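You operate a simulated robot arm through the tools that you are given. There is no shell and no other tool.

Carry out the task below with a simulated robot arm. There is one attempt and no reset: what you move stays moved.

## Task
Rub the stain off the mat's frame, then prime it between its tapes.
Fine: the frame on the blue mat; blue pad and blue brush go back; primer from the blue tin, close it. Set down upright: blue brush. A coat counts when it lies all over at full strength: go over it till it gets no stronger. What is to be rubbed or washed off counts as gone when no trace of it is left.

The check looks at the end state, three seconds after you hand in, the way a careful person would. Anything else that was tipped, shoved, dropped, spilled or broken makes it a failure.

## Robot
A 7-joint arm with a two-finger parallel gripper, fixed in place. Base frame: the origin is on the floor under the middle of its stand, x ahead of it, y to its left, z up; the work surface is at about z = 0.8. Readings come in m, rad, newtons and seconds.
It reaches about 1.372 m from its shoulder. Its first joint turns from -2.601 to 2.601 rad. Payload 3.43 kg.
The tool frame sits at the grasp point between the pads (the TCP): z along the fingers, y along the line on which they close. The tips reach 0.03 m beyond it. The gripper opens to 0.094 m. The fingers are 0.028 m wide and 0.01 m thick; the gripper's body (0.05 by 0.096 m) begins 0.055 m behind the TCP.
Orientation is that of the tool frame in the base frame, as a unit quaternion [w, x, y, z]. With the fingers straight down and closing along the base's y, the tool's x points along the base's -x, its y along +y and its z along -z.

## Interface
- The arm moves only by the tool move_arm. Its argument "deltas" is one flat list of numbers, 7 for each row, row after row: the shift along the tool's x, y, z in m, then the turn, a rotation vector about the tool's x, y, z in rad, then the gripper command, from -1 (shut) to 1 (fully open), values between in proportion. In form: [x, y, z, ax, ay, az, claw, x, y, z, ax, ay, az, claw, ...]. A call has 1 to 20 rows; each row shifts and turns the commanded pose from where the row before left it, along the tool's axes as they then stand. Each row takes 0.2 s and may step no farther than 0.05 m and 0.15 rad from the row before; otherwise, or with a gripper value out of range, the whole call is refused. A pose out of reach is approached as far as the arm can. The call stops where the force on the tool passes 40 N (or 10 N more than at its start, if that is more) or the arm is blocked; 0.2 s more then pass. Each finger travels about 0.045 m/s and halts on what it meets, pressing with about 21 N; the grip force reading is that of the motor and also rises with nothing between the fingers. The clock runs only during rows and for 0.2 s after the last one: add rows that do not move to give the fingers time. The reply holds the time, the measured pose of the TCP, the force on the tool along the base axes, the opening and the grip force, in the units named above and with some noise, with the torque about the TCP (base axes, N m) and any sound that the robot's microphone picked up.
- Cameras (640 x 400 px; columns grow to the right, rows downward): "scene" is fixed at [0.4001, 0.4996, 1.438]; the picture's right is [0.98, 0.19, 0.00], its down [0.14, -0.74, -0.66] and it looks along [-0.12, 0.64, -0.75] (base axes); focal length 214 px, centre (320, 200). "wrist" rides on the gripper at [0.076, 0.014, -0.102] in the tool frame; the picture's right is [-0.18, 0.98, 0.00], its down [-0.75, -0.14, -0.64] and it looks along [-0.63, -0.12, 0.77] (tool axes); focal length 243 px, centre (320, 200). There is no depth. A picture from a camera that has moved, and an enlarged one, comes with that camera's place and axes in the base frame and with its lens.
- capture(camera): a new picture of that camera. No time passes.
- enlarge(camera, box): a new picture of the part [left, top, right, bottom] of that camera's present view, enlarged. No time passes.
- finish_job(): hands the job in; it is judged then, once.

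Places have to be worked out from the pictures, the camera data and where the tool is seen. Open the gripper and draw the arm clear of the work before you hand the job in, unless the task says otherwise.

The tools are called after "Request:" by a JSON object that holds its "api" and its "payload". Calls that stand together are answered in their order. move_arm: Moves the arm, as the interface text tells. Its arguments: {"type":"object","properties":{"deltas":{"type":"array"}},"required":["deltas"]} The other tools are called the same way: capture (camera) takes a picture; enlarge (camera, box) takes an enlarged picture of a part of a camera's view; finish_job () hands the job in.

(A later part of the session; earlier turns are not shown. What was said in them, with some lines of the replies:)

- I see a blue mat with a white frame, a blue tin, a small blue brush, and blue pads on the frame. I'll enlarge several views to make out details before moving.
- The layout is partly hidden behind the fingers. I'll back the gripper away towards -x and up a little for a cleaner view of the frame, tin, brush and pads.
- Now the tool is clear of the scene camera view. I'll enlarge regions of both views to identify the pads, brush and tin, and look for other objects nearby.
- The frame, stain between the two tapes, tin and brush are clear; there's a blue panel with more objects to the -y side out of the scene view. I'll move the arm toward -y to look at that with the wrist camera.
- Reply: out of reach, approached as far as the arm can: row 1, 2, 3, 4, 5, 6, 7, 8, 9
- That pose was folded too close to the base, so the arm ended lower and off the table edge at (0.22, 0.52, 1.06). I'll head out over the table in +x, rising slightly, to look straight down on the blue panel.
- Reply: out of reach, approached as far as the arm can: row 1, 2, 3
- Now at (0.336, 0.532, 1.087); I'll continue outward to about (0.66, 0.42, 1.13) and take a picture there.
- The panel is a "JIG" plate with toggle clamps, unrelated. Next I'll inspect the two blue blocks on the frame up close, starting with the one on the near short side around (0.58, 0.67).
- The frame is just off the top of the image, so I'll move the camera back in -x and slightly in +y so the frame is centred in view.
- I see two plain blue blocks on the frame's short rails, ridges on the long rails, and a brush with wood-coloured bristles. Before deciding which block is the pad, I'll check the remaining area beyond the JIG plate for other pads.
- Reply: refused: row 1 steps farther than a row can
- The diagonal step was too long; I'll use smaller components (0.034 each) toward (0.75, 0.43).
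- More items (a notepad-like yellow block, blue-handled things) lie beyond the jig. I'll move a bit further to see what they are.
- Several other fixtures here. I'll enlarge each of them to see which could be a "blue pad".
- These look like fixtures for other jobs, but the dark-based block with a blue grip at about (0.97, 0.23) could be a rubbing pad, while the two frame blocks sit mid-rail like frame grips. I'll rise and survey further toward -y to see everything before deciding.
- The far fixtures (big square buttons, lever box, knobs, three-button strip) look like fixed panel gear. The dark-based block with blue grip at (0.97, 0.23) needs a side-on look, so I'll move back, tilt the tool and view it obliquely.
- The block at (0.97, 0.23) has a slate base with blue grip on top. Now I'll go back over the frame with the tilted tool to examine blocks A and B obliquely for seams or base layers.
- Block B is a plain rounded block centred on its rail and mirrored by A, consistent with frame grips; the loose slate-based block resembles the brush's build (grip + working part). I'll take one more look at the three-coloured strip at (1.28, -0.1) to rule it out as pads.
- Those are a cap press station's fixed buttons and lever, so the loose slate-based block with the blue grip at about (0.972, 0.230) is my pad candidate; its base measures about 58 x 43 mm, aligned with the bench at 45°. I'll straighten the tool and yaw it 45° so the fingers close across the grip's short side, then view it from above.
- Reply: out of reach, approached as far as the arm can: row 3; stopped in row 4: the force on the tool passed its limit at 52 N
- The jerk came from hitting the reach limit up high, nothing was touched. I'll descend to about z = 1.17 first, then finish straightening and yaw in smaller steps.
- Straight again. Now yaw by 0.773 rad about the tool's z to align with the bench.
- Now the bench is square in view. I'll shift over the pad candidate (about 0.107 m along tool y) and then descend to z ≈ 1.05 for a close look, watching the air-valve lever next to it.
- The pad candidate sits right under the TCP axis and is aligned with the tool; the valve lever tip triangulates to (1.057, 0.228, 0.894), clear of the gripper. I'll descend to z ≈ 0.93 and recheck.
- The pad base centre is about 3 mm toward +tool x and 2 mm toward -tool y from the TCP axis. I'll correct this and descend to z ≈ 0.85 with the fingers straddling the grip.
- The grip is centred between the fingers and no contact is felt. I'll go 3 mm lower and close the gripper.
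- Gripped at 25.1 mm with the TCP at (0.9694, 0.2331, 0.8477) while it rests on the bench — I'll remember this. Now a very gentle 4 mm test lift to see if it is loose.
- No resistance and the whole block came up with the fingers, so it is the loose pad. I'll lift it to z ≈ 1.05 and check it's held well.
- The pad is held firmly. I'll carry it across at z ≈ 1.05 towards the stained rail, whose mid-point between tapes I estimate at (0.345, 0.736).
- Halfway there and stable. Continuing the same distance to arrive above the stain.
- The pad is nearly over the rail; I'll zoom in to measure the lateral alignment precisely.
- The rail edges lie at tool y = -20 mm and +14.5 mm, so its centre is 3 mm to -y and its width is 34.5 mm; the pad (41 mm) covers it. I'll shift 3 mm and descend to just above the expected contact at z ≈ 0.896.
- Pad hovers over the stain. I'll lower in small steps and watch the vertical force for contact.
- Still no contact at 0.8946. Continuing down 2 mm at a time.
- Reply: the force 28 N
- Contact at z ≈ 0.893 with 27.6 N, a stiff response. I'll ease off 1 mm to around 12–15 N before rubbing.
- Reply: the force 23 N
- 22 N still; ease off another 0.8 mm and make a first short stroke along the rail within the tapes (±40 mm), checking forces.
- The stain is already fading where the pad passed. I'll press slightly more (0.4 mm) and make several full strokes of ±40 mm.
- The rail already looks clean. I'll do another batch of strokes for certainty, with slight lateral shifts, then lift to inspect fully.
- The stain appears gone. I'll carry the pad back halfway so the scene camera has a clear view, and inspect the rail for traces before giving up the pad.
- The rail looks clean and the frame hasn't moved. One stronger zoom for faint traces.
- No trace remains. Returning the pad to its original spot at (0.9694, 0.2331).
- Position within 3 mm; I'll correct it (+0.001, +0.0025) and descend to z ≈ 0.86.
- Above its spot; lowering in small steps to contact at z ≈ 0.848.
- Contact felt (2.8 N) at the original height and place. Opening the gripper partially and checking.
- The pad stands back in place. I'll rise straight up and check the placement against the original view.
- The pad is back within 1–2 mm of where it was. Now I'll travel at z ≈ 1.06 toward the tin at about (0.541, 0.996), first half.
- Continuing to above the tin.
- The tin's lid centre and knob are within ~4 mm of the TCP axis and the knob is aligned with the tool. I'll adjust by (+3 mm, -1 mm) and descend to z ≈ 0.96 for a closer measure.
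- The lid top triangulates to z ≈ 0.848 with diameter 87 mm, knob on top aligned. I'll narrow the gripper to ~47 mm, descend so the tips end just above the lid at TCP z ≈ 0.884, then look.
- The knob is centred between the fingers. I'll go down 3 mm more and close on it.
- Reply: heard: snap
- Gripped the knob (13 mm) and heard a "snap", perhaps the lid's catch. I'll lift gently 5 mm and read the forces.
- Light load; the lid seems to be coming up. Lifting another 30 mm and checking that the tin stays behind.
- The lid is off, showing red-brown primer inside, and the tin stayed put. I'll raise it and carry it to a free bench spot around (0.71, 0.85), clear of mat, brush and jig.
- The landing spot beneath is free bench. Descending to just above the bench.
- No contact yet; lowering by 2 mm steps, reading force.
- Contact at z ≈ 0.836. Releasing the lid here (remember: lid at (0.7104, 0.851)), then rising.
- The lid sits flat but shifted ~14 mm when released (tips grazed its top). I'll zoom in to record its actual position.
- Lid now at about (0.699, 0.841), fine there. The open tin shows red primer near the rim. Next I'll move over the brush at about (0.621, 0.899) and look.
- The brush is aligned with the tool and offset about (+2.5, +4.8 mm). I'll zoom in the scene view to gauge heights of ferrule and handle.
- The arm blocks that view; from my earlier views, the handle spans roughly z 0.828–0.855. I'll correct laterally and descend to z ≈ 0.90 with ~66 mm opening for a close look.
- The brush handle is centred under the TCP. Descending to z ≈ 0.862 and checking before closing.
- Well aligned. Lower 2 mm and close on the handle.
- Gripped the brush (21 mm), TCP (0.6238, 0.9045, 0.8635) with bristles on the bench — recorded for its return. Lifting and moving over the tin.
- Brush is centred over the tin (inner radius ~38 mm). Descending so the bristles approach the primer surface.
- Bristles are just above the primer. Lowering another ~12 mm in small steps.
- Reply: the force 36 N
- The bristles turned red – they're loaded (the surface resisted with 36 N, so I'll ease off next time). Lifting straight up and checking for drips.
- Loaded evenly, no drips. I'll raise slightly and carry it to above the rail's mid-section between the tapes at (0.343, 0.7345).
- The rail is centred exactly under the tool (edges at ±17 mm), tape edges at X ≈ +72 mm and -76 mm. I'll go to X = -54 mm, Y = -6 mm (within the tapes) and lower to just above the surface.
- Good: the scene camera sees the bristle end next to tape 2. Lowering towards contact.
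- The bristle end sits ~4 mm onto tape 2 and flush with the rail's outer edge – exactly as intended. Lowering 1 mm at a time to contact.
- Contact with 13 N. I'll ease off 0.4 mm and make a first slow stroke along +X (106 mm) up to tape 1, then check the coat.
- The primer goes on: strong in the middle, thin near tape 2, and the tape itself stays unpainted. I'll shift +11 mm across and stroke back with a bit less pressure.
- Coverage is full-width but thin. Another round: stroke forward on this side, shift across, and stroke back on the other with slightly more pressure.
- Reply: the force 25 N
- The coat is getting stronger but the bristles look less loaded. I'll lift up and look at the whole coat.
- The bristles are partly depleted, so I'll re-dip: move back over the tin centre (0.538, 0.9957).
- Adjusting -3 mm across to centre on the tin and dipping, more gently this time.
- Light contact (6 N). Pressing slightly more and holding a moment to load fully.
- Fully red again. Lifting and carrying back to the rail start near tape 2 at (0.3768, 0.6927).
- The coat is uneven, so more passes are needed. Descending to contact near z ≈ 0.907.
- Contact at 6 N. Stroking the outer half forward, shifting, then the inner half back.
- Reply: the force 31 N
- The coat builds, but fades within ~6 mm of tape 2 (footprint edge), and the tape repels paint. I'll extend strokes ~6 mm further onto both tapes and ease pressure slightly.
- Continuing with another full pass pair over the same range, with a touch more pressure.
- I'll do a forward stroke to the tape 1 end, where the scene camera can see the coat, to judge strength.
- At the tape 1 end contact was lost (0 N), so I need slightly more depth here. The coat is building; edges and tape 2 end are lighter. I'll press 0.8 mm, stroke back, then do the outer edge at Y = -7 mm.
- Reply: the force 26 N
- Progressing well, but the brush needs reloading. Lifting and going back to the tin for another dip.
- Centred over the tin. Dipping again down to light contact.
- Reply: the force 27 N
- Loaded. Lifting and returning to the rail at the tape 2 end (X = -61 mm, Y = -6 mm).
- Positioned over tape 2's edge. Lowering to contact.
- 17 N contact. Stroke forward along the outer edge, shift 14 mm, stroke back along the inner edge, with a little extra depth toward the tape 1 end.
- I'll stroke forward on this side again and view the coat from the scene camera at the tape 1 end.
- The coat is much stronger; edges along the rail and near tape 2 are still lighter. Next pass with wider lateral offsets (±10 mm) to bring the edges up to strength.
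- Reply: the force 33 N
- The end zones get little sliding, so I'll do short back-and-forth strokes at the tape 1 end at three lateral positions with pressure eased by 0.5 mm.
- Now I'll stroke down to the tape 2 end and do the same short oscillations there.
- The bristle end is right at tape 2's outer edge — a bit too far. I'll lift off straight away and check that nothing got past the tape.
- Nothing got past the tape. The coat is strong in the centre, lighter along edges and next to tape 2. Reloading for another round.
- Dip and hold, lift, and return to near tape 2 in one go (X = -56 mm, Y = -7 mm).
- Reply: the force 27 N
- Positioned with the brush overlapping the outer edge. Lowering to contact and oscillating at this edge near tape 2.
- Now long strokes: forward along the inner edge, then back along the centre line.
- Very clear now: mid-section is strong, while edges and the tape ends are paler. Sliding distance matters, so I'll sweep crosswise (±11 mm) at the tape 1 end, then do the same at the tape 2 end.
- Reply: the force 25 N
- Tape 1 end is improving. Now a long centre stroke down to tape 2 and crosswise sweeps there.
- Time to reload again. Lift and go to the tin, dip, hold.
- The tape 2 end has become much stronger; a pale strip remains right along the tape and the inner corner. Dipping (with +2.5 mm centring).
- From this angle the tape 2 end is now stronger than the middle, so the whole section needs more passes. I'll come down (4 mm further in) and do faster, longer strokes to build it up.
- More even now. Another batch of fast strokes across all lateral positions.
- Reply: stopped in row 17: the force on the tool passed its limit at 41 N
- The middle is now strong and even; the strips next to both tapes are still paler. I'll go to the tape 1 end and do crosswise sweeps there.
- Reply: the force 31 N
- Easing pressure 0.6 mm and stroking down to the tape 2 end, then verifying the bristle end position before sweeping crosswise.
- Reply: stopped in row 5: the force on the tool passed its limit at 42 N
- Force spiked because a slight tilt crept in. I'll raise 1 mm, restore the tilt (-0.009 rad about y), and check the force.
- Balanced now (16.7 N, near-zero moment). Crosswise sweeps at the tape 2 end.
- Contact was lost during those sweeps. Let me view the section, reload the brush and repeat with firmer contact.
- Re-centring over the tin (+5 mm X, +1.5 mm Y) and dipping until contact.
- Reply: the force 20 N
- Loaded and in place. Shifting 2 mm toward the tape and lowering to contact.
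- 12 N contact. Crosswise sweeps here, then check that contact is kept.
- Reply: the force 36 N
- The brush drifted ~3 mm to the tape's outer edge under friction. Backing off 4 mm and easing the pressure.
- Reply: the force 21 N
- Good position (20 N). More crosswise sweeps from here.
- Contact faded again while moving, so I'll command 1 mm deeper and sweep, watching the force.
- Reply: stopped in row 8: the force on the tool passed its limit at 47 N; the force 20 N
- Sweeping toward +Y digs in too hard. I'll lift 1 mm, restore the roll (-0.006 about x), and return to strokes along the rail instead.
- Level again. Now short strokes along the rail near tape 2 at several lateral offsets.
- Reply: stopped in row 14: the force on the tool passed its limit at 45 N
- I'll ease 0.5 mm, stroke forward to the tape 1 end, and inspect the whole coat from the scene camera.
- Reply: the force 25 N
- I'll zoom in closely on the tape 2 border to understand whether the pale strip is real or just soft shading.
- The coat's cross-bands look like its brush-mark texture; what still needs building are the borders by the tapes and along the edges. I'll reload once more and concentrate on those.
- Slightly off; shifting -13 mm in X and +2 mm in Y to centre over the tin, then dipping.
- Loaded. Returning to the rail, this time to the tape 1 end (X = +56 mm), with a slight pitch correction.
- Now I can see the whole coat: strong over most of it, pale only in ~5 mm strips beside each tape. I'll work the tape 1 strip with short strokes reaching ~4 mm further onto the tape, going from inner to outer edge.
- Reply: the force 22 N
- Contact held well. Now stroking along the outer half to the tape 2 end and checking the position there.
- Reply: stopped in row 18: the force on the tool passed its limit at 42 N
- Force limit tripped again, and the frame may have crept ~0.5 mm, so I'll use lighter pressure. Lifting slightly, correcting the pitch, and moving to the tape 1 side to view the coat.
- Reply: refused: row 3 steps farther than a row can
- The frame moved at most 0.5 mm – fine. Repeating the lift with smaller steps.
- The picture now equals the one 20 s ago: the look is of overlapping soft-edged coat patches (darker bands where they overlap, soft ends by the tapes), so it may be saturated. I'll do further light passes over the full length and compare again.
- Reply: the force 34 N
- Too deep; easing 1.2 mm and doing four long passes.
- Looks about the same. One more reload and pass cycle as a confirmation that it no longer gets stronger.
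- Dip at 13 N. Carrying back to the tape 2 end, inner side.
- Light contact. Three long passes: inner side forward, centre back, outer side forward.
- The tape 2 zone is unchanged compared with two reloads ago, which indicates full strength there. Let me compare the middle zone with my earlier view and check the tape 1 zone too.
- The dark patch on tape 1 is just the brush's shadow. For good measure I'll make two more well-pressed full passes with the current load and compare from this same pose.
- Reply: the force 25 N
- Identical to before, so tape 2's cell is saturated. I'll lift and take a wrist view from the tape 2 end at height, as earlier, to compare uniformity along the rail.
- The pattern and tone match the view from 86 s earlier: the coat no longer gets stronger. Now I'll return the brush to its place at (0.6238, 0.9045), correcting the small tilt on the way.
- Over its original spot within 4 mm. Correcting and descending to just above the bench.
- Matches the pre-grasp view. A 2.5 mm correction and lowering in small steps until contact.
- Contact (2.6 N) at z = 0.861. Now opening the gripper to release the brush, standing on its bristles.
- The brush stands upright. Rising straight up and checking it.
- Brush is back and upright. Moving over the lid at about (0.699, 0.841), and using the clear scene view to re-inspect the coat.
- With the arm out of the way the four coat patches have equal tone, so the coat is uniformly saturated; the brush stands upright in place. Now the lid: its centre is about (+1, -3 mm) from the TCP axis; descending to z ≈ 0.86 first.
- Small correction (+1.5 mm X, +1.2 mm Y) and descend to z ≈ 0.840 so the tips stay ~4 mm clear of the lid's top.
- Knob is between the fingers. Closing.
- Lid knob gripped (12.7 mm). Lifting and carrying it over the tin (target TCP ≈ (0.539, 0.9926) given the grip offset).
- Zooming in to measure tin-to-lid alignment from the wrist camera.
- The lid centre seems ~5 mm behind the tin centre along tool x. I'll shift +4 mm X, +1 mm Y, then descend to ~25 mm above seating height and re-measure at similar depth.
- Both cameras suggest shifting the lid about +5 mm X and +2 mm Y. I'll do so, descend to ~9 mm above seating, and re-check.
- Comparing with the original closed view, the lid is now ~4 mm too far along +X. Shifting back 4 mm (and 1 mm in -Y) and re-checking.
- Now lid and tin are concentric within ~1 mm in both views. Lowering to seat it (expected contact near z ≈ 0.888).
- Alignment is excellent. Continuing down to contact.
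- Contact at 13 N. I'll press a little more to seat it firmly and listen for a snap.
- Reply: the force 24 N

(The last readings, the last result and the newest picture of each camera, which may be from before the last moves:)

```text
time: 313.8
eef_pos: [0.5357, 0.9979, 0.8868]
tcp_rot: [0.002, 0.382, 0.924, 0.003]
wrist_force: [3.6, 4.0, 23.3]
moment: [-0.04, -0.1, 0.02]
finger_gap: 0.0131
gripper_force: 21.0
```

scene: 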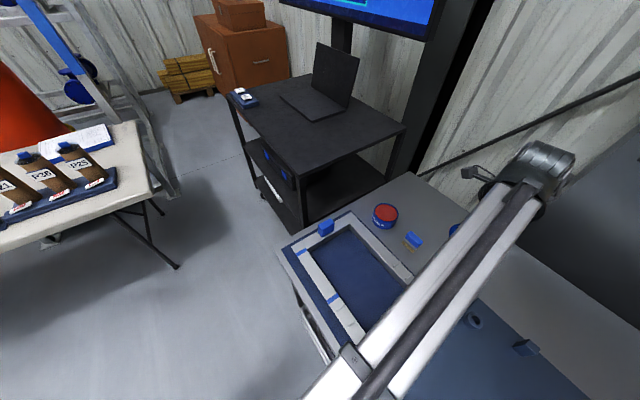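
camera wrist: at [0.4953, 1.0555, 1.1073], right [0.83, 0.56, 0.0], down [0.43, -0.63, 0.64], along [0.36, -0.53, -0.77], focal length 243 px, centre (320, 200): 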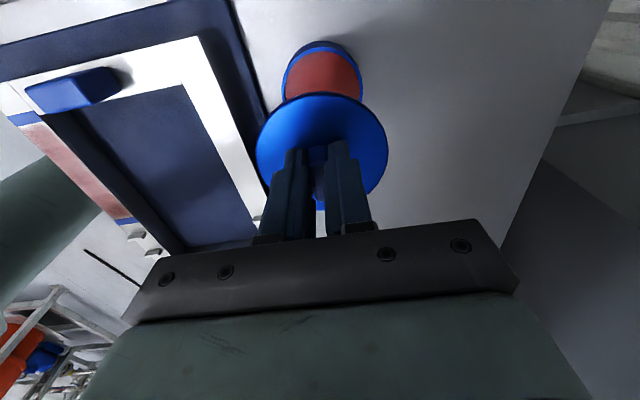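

No snap yet at 23 N; pressing slightly further (below the 40 N stop).

Request:
{"api": "move_arm", "payload": {"deltas": [0, 0, 0.0008, 0, 0, 0, -1, 0, 0, 0, 0, 0, 0, -1]}}

Request:
{"api": "enlarge", "payload": {"camera": "scene", "box": [365, 190, 410, 235]}}

```text
time: 314.4
eef_pos: [0.5352, 0.9977, 0.8845]
tcp_rot: [0.001, 0.383, 0.924, 0.003]
wrist_force: [2.4, 7.0, 27.0]
moment: [0.08, -0.1, 0.0]
finger_gap: 0.013
gripper_force: 21.3
```

```text
8.89 times, centred on (388, 212) of scene
camera zoom: at [0.4001, 0.4996, 1.438], right [0.98, 0.19, 0.0], down [0.14, -0.74, -0.66], along [-0.12, 0.64, -0.75], focal length 1906 px, centre (-280, 89)
```

zoom: 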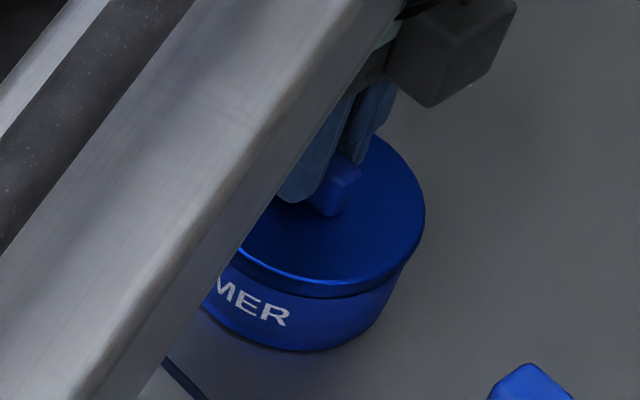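

Lid bottom height equals the original closed height, so it's seated. To avoid dragging it on release, I'll ease the pressure, open only ~2.5 mm per side, and then rise a few millimetres before opening fully.

Request:
{"api": "move_arm", "payload": {"deltas": [0, 0, -0.0015, 0, 0, 0, -1, 0, 0, 0, 0, 0, 0, -1]}}

```text
time: 315.0
eef_pos: [0.5359, 0.9979, 0.8851]
tcp_rot: [0.0, 0.382, 0.924, 0.002]
wrist_force: [0.7, 9.2, 20.7]
moment: [0.2, 0.07, 0.0]
finger_gap: 0.0127
gripper_force: 21.2
```

Request:
{"api": "move_arm", "payload": {"deltas": [0, 0, -0.0012, 0, 0, 0, -1, 0, 0, 0, 0, 0, 0, -1]}}

```text
time: 315.6
eef_pos: [0.5362, 0.9968, 0.8858]
tcp_rot: [0.001, 0.383, 0.924, 0.001]
wrist_force: [-1.6, 0.3, 2.8]
moment: [0.07, 0.13, 0.03]
finger_gap: 0.0127
gripper_force: 21.5
```

Force is down to 2.8 N. Now opening just slightly.

Request:
{"api": "move_arm", "payload": {"deltas": [0, 0, 0, 0, 0, 0, -0.62, 0, 0, 0, 0, 0, 0, -0.62]}}

Request:
{"api": "enlarge", "payload": {"camera": "scene", "box": [365, 190, 410, 235]}}

Request:
{"api": "enlarge", "payload": {"camera": "wrist", "box": [240, 40, 400, 220]}}

```text
time: 316.2
eef_pos: [0.536, 0.998, 0.8862]
tcp_rot: [0.001, 0.383, 0.924, 0.001]
wrist_force: [0.5, 0.0, -0.3]
moment: [0.02, 0.04, -0.01]
finger_gap: 0.0179
gripper_force: 0.1
heard: snap
```

```text
8.89 times, centred on (388, 212) of scene
camera zoom: at [0.4001, 0.4996, 1.438], right [0.98, 0.19, 0.0], down [0.14, -0.74, -0.66], along [-0.12, 0.64, -0.75], focal length 1906 px, centre (-280, 89)
```

zoom: 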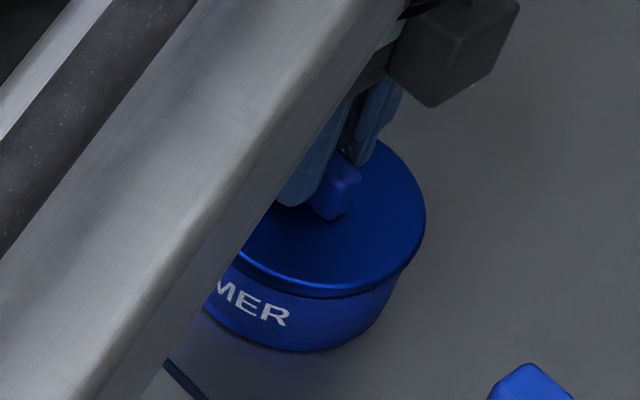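

```text
2.22 times, centred on (320, 130) of wrist
camera zoom: at [0.493, 1.0611, 0.9895], right [0.83, 0.56, 0.0], down [0.43, -0.63, 0.64], along [0.36, -0.53, -0.77], focal length 539 px, centre (320, 356)
```

zoom: 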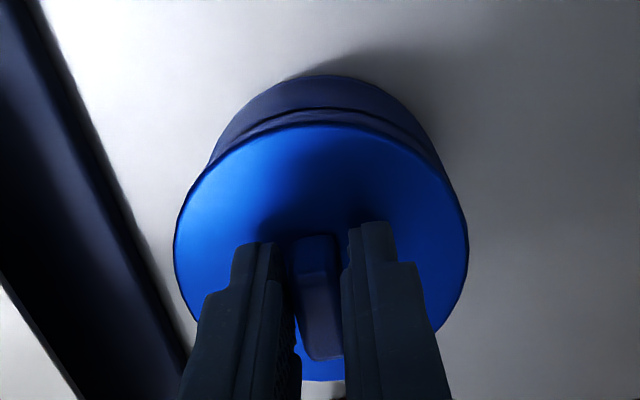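

A "snap" – the lid has latched on. Rising a few millimetres with the fingers around the knob, then up and away.

Request:
{"api": "move_arm", "payload": {"deltas": [0, 0, -0.004, 0, 0, 0, -0.62, 0, 0, -0.006, 0, 0, 0, -0.3, 0, 0, -0.02, 0, 0, 0, 0, 0, 0, -0.045, 0, 0, 0, 0.2, 0, 0, -0.045, 0, 0, 0, 0.2, 0, 0, -0.045, 0, 0, 0, 0.2, 0, 0, 0, 0, 0, 0, 0.2]}}

Request:
{"api": "capture", "payload": {"camera": "wrist"}}

Request:
{"api": "enlarge", "payload": {"camera": "wrist", "box": [200, 0, 440, 160]}}

```text
time: 317.8
eef_pos: [0.5349, 0.9985, 1.0517]
tcp_rot: [0.001, 0.383, 0.924, 0.002]
wrist_force: [-0.6, 0.9, 0.0]
moment: [0.01, -0.01, 0.02]
finger_gap: 0.0562
gripper_force: 0.0
```

```text
taken
camera wrist: at [0.4919, 1.0624, 1.1542], right [0.83, 0.56, 0.0], down [0.43, -0.63, 0.64], along [0.36, -0.53, -0.77], focal length 243 px, centre (320, 200)
```

wrist: 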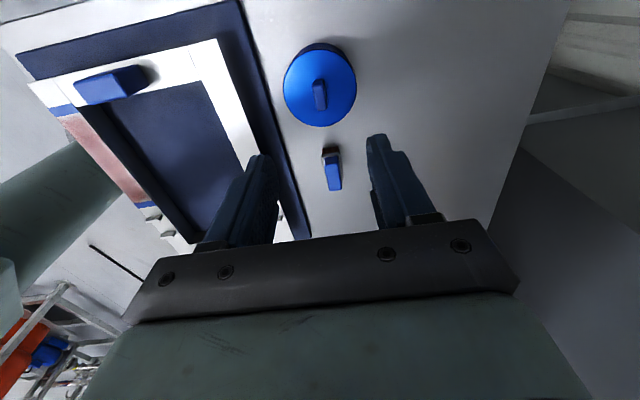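

```text
2.50 times, centred on (320, 80) of wrist
camera zoom: at [0.4919, 1.0624, 1.1542], right [0.83, 0.56, 0.0], down [0.43, -0.63, 0.64], along [0.36, -0.53, -0.77], focal length 606 px, centre (320, 500)
```

zoom: 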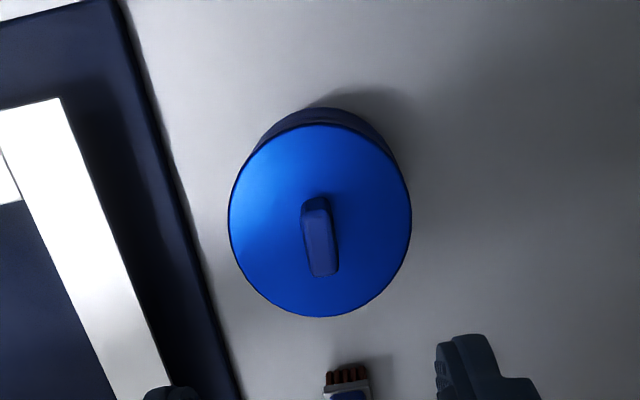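

The tin is closed. Moving the arm off to the side so the scene camera gets a clear view for a final inspection.

Request:
{"api": "move_arm", "payload": {"deltas": [-0.0379, -0.0232, 0, 0, 0, 0, 0.5, -0.0379, -0.0232, 0, 0, 0, 0, 0.5, -0.0379, -0.0232, 0, 0, 0, 0, 0.5, -0.0379, -0.0232, 0, 0, 0, 0, 0.5, -0.0379, -0.0232, 0, 0, 0, 0, 0.5, -0.0379, -0.0232, 0, 0, 0, 0, 0.5, -0.0379, -0.0232, 0, 0, 0, 0, 0.5, -0.0379, -0.0232, 0, 0, 0, 0, 0.5, -0.0379, -0.0232, 0, 0, 0, 0, 0.5, -0.0379, -0.0232, 0, 0, 0, 0, 0.5, -0.0379, -0.0232, 0, 0, 0, 0, 0.5, -0.0379, -0.0232, 0, 0, 0, 0, 0.5, 0, 0, 0, 0, 0, 0, 1]}}

Request:
{"api": "capture", "payload": {"camera": "scene"}}

Request:
{"api": "enlarge", "payload": {"camera": "scene", "box": [290, 240, 350, 305]}}

Request:
{"api": "enlarge", "payload": {"camera": "scene", "box": [360, 195, 440, 260]}}

Request:
{"api": "enlarge", "payload": {"camera": "scene", "box": [270, 190, 450, 380]}}

```text
time: 320.6
eef_pos: [0.6598, 0.4786, 1.0518]
tcp_rot: [0.0, 0.383, 0.924, 0.002]
wrist_force: [0.2, 0.6, 0.1]
moment: [0.0, 0.03, 0.02]
finger_gap: 0.094
gripper_force: 0.2
```

```text
taken
```

scene: 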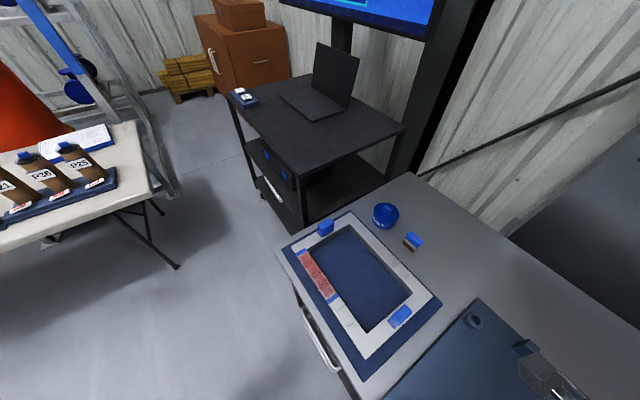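

```text
6.15 times, centred on (320, 272) of scene
camera zoom: at [0.4001, 0.4996, 1.438], right [0.98, 0.19, 0.0], down [0.14, -0.74, -0.66], along [-0.12, 0.64, -0.75], focal length 1320 px, centre (320, -246)
```

zoom: 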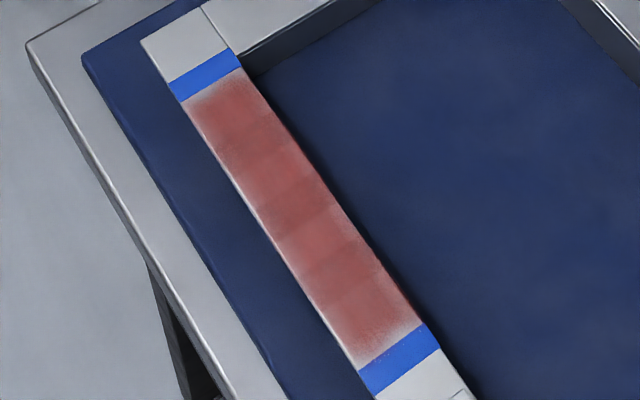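

```text
6.15 times, centred on (400, 228) of scene
camera zoom: at [0.4001, 0.4996, 1.438], right [0.98, 0.19, 0.0], down [0.14, -0.74, -0.66], along [-0.12, 0.64, -0.75], focal length 1320 px, centre (-172, 31)
```

zoom: 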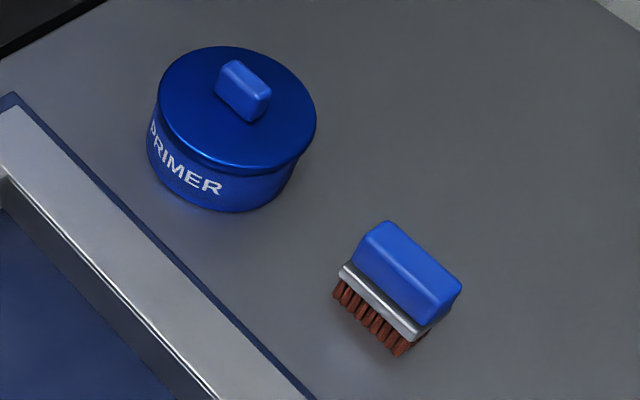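

```text
2.11 times, centred on (360, 285) of scene
camera zoom: at [0.4001, 0.4996, 1.438], right [0.98, 0.19, 0.0], down [0.14, -0.74, -0.66], along [-0.12, 0.64, -0.75], focal length 452 px, centre (236, 21)
```

zoom: 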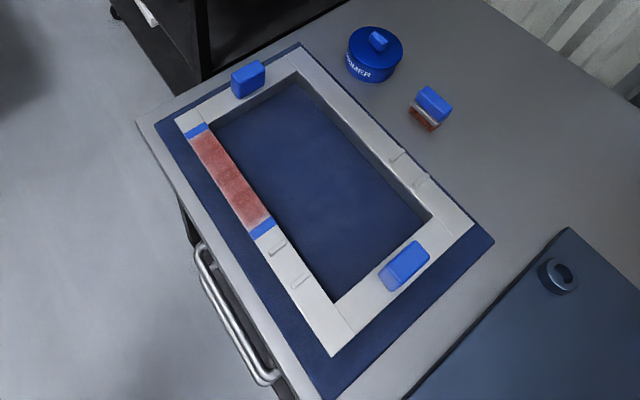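

Everything looks in place: tin closed, brush upright, frame unmoved. Let me take high zooms of the coat in clear light to double-check its evenness, especially beside the tapes.

Request:
{"api": "enlarge", "payload": {"camera": "scene", "box": [298, 248, 318, 268]}}

Request:
{"api": "enlarge", "payload": {"camera": "scene", "box": [310, 262, 330, 282]}}

Request:
{"api": "enlarge", "payload": {"camera": "scene", "box": [322, 279, 342, 299]}}

```text
16.00 times, centred on (308, 258) of scene
camera zoom: at [0.4001, 0.4996, 1.438], right [0.98, 0.19, 0.0], down [0.14, -0.74, -0.66], along [-0.12, 0.64, -0.75], focal length 3432 px, centre (512, -728)
```

zoom: 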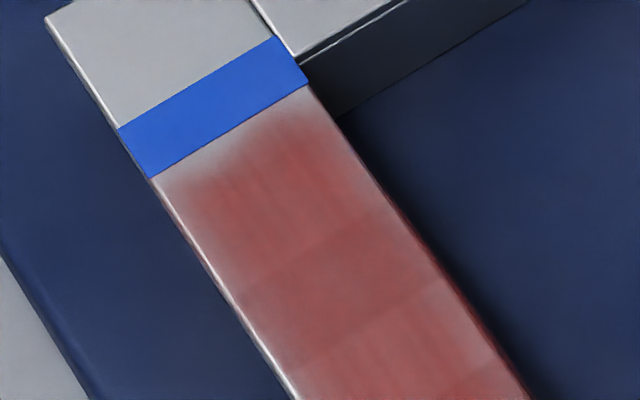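

```text
16.00 times, centred on (320, 272) of scene
camera zoom: at [0.4001, 0.4996, 1.438], right [0.98, 0.19, 0.0], down [0.14, -0.74, -0.66], along [-0.12, 0.64, -0.75], focal length 3432 px, centre (320, -952)
```

zoom: 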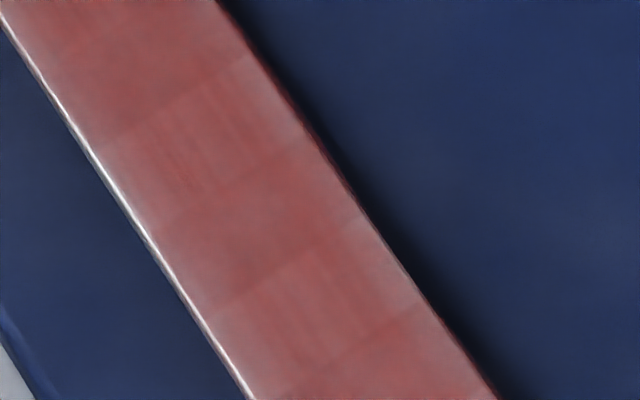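

```text
16.00 times, centred on (332, 289) of scene
camera zoom: at [0.4001, 0.4996, 1.438], right [0.98, 0.19, 0.0], down [0.14, -0.74, -0.66], along [-0.12, 0.64, -0.75], focal length 3432 px, centre (128, -1224)
```

zoom: 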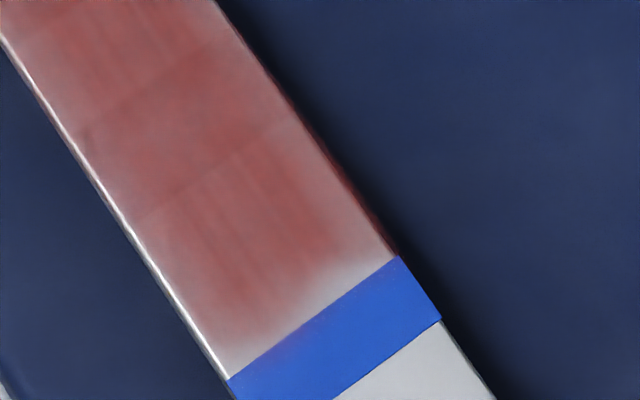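

All four coat patches look alike and unchanged over many reloads, and the tin, brush and frame are in place. I'll move over towards the pad for a last check that it still sits properly.

Request:
{"api": "move_arm", "payload": {"deltas": [-0.0389, 0.0035, -0.0125, 0, 0, 0, 1, -0.0389, 0.0035, -0.0125, 0, 0, 0, 1, -0.0389, 0.0035, -0.0125, 0, 0, 0, 1, -0.0389, 0.0035, -0.0125, 0, 0, 0, 1, -0.0389, 0.0035, -0.0125, 0, 0, 0, 1, -0.0389, 0.0035, -0.0125, 0, 0, 0, 1, -0.0389, 0.0035, -0.0125, 0, 0, 0, 1, -0.0389, 0.0035, -0.0125, 0, 0, 0, 1, 0, 0, 0, 0, 0, 0, 1]}}

Request:
{"api": "capture", "payload": {"camera": "wrist"}}

Request:
{"api": "capture", "payload": {"camera": "scene"}}

```text
time: 322.6
eef_pos: [0.9005, 0.2775, 1.1518]
tcp_rot: [0.001, 0.383, 0.924, 0.002]
wrist_force: [0.6, 0.6, -0.6]
moment: [0.0, -0.01, 0.01]
finger_gap: 0.0943
gripper_force: 0.0
```

```text
taken
camera wrist: at [0.8566, 0.3412, 1.2552], right [0.83, 0.56, 0.0], down [0.43, -0.63, 0.64], along [0.36, -0.53, -0.77], focal length 243 px, centre (320, 200)
```

wrist: 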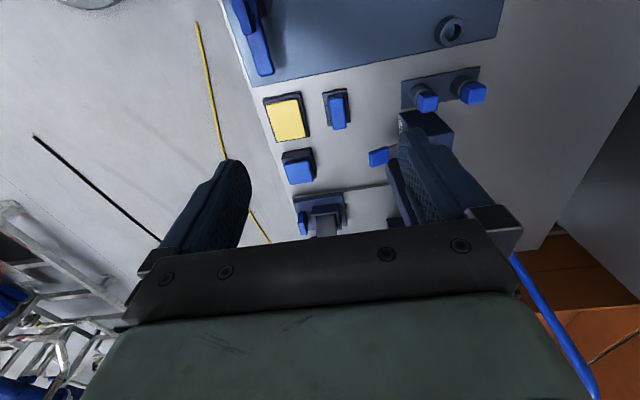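

```text
taken
```

scene: 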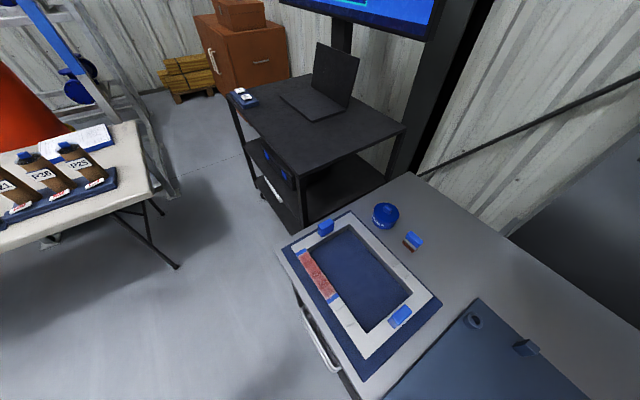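

The pad sits in its place beside the yellow block, everything else undisturbed. I'll draw the arm back a little over free space with the gripper open before handing in.

Request:
{"api": "move_arm", "payload": {"deltas": [0.0265, -0.0265, -0.005, 0, 0, 0, 1, 0.0265, -0.0265, -0.005, 0, 0, 0, 1, 0.0265, -0.0265, 0, 0, 0, 0, 1, 0.0265, -0.0265, 0, 0, 0, 0, 1, 0.0265, -0.0265, 0, 0, 0, 0, 1, 0, 0, 0, 0, 0, 0, 1]}}

Request:
{"api": "enlarge", "payload": {"camera": "scene", "box": [270, 190, 450, 380]}}

```text
time: 324.0
eef_pos: [0.7152, 0.2813, 1.1521]
tcp_rot: [0.005, 0.383, 0.924, 0.006]
wrist_force: [-0.3, -0.7, -0.9]
moment: [0.02, 0.03, -0.03]
finger_gap: 0.0941
gripper_force: 0.0
out of reach, approached as far as the arm can: row 5
```

```text
2.11 times, centred on (360, 285) of scene
camera zoom: at [0.4001, 0.4996, 1.438], right [0.98, 0.19, 0.0], down [0.14, -0.74, -0.66], along [-0.12, 0.64, -0.75], focal length 452 px, centre (236, 21)
```

zoom: 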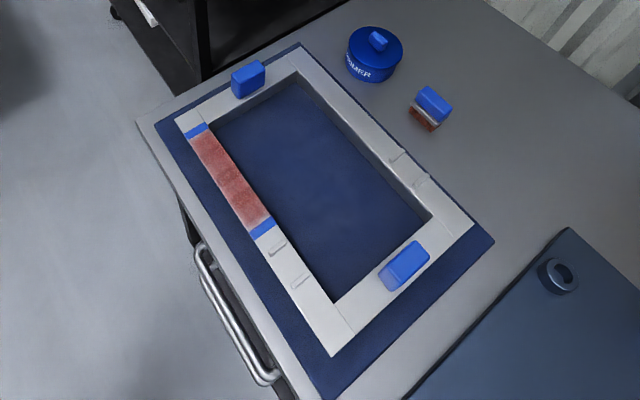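

The stain is gone and the section between the tapes is primed. The tin is closed, the brush stands upright in its place, the pad is back, and the arm is clear with the gripper open. Handing in.

Request:
{"api": "finish_job", "payload": {}}

```text
The job is handed in.
```

I rubbed the stain off, primed the frame between its tapes, put everything back, and handed the job in. The result of the check hasn't come back.

- **Stain:** No trace showed on the frame in close-up pictures before I started priming.
- **Primer:** The coat covers the whole section between the tapes. It looked the same after several more reloads of the brush, so I judged it at full strength. It looks paler in strips about 4 mm wide right beside each tape. I took these for a soft edge in how the coat is drawn, because more brushing there no longer changed them, but I could not prove it.
- **Tin:** The lid is back on and snapped shut.
- **Brush:** It stands upright on its bristles where it started, with the bristles still wet with primer.
- **Pad:** It is back within about 2 mm of where it was. Nothing was labelled as the pad. I used the loose block with a slate base and blue grip near the cap press, because the two blue blocks on the frame looked like its handles.
- **Frame:** It moved about half a millimetre at most while I was brushing.

I saw nothing else tipped, spilled or moved. The arm is drawn clear with the gripper open.
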